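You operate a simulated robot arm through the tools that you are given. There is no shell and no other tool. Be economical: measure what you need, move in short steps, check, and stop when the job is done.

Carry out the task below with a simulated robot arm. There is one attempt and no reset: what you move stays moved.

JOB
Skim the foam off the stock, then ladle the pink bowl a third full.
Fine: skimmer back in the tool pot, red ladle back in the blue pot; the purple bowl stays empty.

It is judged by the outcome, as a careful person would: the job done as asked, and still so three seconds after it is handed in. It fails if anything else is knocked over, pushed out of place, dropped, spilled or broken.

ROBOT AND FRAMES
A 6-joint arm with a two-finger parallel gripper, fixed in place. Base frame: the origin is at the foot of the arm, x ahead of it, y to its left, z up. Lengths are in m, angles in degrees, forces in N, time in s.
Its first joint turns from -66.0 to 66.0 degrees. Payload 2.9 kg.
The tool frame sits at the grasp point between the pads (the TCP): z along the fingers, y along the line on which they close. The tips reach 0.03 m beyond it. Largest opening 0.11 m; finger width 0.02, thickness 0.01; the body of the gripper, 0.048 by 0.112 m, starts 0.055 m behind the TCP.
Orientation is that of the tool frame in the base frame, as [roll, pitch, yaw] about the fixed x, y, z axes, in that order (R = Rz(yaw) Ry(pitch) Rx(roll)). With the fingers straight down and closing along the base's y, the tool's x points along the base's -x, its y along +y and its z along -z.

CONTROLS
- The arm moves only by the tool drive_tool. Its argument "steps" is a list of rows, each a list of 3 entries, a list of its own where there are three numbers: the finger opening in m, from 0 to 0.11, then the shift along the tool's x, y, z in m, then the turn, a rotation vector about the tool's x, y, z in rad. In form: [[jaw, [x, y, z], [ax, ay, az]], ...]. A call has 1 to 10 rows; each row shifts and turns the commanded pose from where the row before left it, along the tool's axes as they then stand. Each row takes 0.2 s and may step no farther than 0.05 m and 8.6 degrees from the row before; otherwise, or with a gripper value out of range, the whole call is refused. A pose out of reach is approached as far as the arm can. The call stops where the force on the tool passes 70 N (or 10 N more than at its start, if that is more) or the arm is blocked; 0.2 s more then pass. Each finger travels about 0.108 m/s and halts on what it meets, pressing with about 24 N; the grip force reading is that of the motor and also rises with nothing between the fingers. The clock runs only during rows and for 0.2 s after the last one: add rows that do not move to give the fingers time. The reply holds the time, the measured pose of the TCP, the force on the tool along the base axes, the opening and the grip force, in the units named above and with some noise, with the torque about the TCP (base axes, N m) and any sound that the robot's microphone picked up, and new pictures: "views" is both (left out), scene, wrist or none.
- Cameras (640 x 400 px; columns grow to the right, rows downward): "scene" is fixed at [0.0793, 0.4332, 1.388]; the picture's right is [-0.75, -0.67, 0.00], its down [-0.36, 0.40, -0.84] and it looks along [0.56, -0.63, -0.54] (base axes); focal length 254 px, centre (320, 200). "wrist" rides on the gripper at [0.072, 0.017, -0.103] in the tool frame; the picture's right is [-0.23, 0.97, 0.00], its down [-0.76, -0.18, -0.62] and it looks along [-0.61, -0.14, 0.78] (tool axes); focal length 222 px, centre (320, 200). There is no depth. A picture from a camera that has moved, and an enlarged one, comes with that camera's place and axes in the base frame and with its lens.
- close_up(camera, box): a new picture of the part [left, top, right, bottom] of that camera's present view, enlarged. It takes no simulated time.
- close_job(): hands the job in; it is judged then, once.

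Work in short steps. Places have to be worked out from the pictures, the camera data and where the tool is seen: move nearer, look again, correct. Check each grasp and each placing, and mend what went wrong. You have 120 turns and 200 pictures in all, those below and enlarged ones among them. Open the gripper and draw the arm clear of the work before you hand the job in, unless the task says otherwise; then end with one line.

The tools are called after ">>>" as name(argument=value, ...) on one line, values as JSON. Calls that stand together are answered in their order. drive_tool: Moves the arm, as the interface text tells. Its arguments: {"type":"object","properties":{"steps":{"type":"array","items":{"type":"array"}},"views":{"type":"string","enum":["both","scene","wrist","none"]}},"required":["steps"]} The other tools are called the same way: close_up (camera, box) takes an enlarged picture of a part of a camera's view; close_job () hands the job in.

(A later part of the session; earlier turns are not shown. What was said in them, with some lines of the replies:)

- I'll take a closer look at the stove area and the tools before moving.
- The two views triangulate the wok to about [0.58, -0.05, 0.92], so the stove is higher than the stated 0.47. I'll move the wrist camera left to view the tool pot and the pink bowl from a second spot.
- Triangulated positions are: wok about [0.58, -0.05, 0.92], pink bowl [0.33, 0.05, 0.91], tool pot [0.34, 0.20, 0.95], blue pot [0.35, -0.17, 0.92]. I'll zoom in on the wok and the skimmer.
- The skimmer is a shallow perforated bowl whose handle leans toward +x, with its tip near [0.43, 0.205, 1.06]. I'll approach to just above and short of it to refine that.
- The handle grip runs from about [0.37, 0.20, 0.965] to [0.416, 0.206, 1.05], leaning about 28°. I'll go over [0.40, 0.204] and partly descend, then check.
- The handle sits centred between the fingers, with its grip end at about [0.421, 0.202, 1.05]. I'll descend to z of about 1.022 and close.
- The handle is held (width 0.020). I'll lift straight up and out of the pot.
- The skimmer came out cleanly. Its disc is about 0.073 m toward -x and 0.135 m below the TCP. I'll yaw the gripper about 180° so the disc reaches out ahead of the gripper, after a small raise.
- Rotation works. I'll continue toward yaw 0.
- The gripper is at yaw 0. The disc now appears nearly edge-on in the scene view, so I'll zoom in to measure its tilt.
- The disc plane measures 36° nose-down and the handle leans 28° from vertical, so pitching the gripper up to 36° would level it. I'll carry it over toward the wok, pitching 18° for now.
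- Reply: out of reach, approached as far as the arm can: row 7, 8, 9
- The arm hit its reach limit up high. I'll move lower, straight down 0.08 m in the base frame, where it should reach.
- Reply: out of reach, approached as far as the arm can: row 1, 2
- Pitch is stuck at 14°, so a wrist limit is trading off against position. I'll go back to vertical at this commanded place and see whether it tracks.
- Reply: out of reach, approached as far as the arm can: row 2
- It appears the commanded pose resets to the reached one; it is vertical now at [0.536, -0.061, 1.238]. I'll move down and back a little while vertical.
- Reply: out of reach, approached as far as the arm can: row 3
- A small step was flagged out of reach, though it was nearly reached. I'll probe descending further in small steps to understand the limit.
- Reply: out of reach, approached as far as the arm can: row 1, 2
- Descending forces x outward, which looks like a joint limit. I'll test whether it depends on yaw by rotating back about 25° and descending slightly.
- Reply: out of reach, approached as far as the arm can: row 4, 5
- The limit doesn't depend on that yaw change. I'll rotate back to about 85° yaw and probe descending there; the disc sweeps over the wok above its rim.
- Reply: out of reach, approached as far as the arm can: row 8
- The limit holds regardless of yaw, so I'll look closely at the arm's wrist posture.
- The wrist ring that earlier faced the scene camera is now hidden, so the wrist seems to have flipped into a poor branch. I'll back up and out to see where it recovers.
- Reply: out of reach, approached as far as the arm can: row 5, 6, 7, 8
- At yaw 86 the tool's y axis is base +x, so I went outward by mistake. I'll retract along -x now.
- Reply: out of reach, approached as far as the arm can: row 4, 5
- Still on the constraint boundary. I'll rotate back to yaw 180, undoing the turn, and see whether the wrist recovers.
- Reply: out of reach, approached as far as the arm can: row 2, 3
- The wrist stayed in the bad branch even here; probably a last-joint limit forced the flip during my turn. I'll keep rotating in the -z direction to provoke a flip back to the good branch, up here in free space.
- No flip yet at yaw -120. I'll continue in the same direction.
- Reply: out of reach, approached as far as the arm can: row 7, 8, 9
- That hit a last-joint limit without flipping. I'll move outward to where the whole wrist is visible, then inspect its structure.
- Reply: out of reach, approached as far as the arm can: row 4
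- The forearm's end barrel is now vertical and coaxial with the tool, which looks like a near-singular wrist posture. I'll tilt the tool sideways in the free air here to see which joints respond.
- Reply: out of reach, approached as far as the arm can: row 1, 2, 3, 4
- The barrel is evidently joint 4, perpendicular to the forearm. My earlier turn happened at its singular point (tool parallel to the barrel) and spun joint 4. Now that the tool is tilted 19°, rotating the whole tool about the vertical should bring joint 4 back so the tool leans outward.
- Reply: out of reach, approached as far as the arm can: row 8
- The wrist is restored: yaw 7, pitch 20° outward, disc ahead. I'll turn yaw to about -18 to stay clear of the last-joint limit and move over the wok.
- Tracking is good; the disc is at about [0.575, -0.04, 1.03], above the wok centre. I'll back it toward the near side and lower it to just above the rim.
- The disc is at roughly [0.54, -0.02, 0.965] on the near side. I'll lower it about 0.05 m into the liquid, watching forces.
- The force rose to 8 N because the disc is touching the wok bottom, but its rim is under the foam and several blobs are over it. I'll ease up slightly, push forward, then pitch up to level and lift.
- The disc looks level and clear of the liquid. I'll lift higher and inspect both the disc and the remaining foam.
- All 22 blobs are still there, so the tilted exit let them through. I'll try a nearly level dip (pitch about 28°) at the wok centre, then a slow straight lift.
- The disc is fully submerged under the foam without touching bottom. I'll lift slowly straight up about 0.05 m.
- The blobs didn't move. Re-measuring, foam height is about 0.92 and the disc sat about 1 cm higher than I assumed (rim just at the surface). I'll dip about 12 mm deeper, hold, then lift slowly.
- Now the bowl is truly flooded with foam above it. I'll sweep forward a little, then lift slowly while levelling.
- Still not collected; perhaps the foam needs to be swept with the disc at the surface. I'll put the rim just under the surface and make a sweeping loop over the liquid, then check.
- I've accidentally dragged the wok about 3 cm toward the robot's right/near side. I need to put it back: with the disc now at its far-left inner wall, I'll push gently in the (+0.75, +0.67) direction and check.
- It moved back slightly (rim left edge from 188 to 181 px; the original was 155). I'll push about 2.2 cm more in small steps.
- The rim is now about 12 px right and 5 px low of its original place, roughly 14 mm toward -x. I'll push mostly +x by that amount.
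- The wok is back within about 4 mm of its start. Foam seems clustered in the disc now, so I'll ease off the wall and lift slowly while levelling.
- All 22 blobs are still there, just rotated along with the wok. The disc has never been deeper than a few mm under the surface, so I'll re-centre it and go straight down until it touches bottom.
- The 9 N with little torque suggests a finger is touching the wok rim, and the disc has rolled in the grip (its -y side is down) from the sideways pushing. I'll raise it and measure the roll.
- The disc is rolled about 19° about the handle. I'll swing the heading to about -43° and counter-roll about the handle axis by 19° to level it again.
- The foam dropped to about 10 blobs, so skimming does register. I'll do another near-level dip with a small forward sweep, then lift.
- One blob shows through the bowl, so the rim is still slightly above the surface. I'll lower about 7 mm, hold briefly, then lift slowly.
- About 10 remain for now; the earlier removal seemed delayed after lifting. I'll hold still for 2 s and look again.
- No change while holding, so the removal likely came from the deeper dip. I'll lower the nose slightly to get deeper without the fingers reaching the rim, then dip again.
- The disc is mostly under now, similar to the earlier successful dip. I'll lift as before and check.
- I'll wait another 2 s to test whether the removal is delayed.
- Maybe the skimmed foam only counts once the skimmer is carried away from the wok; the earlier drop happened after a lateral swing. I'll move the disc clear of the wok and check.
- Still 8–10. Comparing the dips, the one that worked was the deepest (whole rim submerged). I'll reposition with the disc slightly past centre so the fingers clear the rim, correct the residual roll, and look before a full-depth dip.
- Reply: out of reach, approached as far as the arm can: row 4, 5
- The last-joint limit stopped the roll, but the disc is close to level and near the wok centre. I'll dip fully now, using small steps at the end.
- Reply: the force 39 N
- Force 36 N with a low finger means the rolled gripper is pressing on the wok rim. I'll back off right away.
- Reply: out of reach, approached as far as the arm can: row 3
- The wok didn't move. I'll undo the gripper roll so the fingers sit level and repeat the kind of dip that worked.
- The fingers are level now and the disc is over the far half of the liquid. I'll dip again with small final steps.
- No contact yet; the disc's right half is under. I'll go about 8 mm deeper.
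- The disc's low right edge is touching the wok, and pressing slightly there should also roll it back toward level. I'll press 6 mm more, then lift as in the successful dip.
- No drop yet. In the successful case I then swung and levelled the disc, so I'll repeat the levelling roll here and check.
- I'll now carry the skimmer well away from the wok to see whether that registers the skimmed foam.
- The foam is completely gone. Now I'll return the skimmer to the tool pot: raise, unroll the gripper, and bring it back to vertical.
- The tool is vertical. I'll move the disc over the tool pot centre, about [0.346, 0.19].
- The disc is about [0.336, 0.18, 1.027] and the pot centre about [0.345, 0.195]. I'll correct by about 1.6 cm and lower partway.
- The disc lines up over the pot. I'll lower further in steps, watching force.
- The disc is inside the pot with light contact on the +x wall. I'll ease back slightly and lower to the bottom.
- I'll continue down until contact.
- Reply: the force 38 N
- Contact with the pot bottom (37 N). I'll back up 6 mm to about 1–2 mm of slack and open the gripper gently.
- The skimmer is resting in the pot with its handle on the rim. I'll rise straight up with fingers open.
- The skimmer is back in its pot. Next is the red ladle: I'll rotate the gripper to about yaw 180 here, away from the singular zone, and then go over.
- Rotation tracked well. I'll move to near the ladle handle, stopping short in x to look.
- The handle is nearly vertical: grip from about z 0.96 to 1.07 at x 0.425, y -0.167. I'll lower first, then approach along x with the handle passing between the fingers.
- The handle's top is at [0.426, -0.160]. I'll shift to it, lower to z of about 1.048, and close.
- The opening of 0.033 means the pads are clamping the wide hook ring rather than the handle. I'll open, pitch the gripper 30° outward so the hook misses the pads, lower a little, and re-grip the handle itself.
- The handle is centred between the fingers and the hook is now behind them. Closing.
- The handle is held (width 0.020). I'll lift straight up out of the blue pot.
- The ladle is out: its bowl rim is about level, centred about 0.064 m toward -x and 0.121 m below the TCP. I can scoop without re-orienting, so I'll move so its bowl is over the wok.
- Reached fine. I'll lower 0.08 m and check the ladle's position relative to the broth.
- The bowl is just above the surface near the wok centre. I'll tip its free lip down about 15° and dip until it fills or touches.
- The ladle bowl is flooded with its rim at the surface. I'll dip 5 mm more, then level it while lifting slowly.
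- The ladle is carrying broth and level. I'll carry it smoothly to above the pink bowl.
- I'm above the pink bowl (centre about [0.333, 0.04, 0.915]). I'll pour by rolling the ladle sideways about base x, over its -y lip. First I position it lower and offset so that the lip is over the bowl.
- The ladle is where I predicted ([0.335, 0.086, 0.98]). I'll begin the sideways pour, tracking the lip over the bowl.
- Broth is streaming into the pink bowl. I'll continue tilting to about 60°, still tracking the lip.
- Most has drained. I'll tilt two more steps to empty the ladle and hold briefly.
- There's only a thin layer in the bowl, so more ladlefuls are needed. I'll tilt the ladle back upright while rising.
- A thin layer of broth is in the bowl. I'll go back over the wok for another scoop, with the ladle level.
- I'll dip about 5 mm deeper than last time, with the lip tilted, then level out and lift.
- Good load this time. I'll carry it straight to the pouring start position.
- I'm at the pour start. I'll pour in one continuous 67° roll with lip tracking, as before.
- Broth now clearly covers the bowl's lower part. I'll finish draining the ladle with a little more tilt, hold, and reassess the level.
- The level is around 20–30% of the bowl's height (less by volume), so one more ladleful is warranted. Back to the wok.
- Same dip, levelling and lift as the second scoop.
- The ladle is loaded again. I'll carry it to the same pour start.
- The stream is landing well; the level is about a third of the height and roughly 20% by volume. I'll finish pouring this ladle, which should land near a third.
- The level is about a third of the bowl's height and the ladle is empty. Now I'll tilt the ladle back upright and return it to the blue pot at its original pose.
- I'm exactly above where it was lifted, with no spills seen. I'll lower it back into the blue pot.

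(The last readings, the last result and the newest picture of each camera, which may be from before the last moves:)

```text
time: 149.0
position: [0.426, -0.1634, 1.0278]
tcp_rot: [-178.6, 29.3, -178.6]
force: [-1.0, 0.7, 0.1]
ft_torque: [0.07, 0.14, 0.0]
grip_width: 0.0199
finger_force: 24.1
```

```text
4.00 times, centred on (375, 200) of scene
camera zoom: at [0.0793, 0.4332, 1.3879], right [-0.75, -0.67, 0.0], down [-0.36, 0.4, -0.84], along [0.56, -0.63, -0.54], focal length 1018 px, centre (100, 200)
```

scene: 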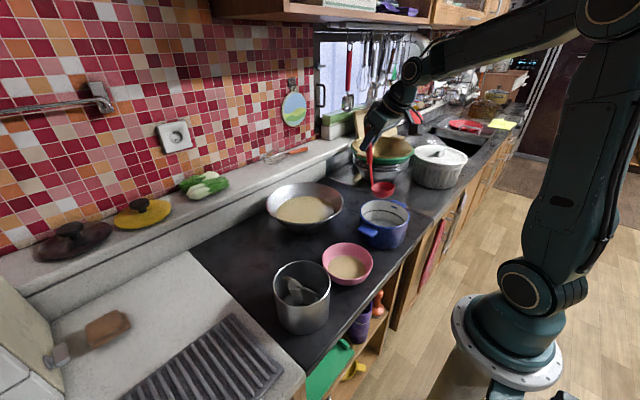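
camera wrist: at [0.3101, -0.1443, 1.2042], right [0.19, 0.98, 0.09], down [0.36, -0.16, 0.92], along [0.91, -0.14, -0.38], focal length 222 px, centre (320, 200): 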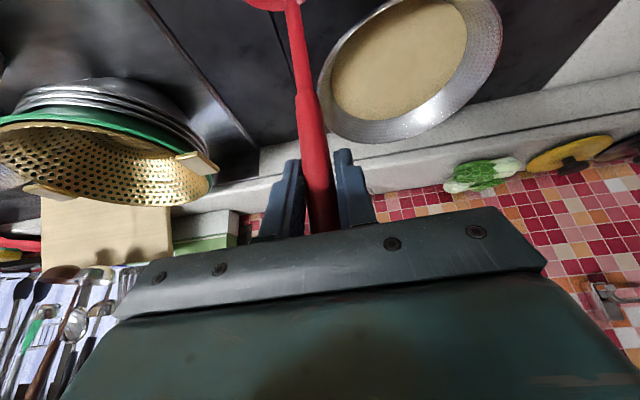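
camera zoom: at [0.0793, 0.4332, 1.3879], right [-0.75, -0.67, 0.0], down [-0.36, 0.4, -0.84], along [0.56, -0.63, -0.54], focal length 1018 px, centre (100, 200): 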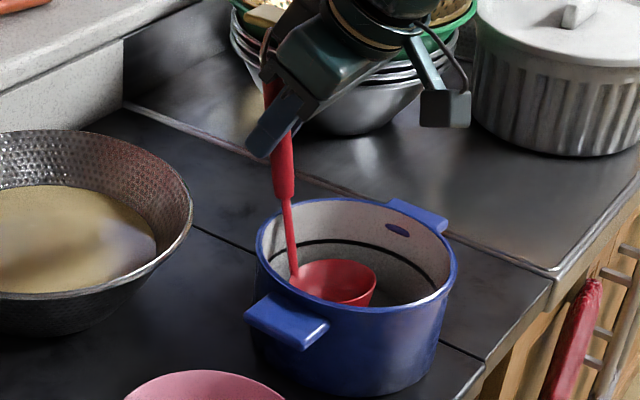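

It's inside the pot and nearly down. I'll lower the last 7 mm, then open the gripper slowly.

>>> drive_tool(steps=[[0.0, [0.0034, 0, 0.0061], [0, 0, 0]], [0.0, [0, 0, 0], [0, 0, 0]], [0.03, [0, 0, 0], [0, 0, 0]], [0.05, [0, 0, 0], [0, 0, 0]], [0.08, [0, 0, 0], [0, 0, 0]], [0.08, [0, 0, 0], [0, 0, 0]]], views="wrist")

>>> close_up(camera="scene", box=[330, 130, 420, 250])

```text
time: 150.4
position: [0.427, -0.1635, 1.0216]
tcp_rot: [-178.7, 29.4, -178.7]
force: [-0.9, -0.1, 0.4]
ft_torque: [0.03, 0.02, -0.03]
grip_width: 0.0801
finger_force: 0.0
camera wrist: at [0.3116, -0.1462, 1.0764], right [0.19, 0.98, 0.09], down [0.36, -0.16, 0.92], along [0.91, -0.14, -0.38], focal length 222 px, centre (320, 200)
```

wrist: 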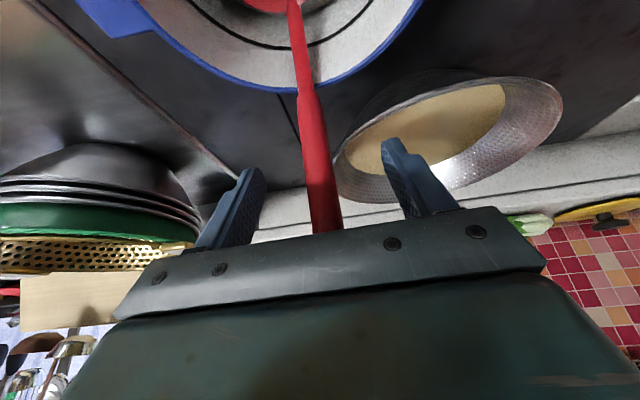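

```text
3.33 times, centred on (375, 190) of scene
camera zoom: at [0.0793, 0.4332, 1.388], right [-0.75, -0.67, 0.0], down [-0.36, 0.4, -0.84], along [0.56, -0.63, -0.54], focal length 848 px, centre (137, 233)
```

zoom: 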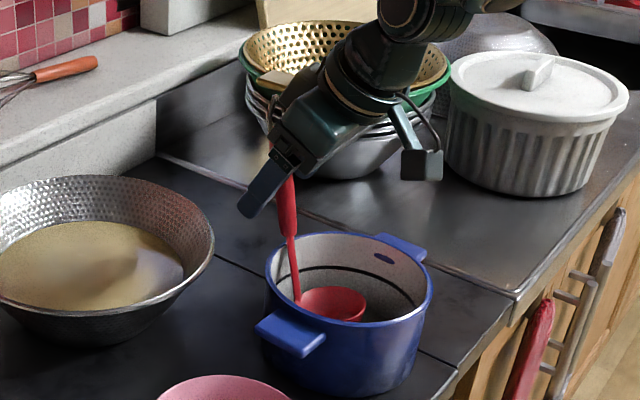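

The ladle stands in the blue pot. I'll retract along the gripper axis, open, and clear the work.

>>> drive_tool(steps=[[0.08, [0.02, 0, -0.02], [0, 0, 0]], [0.08, [0.02, 0, -0.03], [0, 0, 0]], [0.08, [0.02, 0, -0.03], [0, 0, 0]], [0.08, [0, 0, -0.045], [0, 0, 0]], [0.08, [0, 0, -0.045], [0, 0, 0]], [0.08, [0, 0, -0.04], [0, 0, 0]], [0.08, [0, 0, 0], [0, 0, 0]]], views="scene")

>>> close_up(camera="scene", box=[250, 150, 430, 340])

```text
time: 152.0
position: [0.2716, -0.1612, 1.177]
tcp_rot: [-178.8, 29.3, -178.8]
force: [0.1, 0.4, 0.9]
ft_torque: [0.0, 0.02, 0.01]
grip_width: 0.0802
finger_force: 0.0
```

scene: 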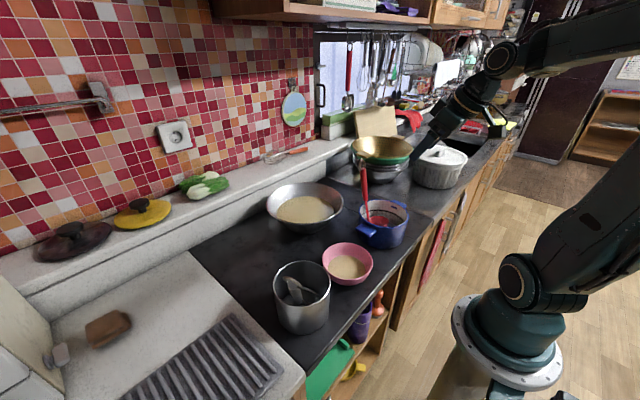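

```text
2.11 times, centred on (340, 245) of scene
camera zoom: at [0.0793, 0.4332, 1.388], right [-0.75, -0.67, 0.0], down [-0.36, 0.4, -0.84], along [0.56, -0.63, -0.54], focal length 536 px, centre (278, 105)
```

zoom: 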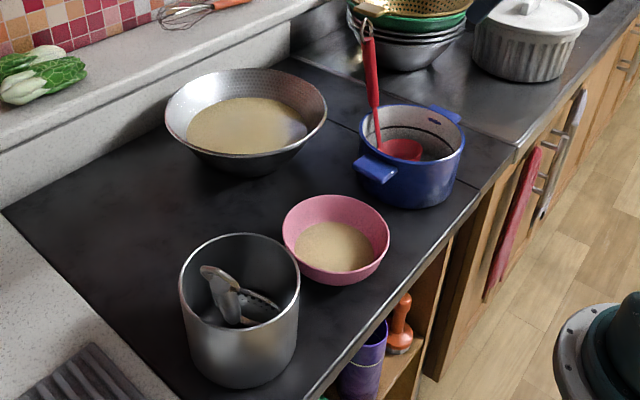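

Foam is gone, the pink bowl is filled to about a third of its height, both tools are in their pots, nothing appears spilled, and the arm is clear. Handing in.

>>> close_job()

```text
The job is handed in.
```

I skimmed all the foam off the stock and filled the pink bowl to about a third of its height (nearer a fifth by volume). The skimmer is back in the tool pot, the red ladle is back in the blue pot and nothing went in the purple bowl; the wok got nudged while skimming and sits within about 1 cm of where it started.
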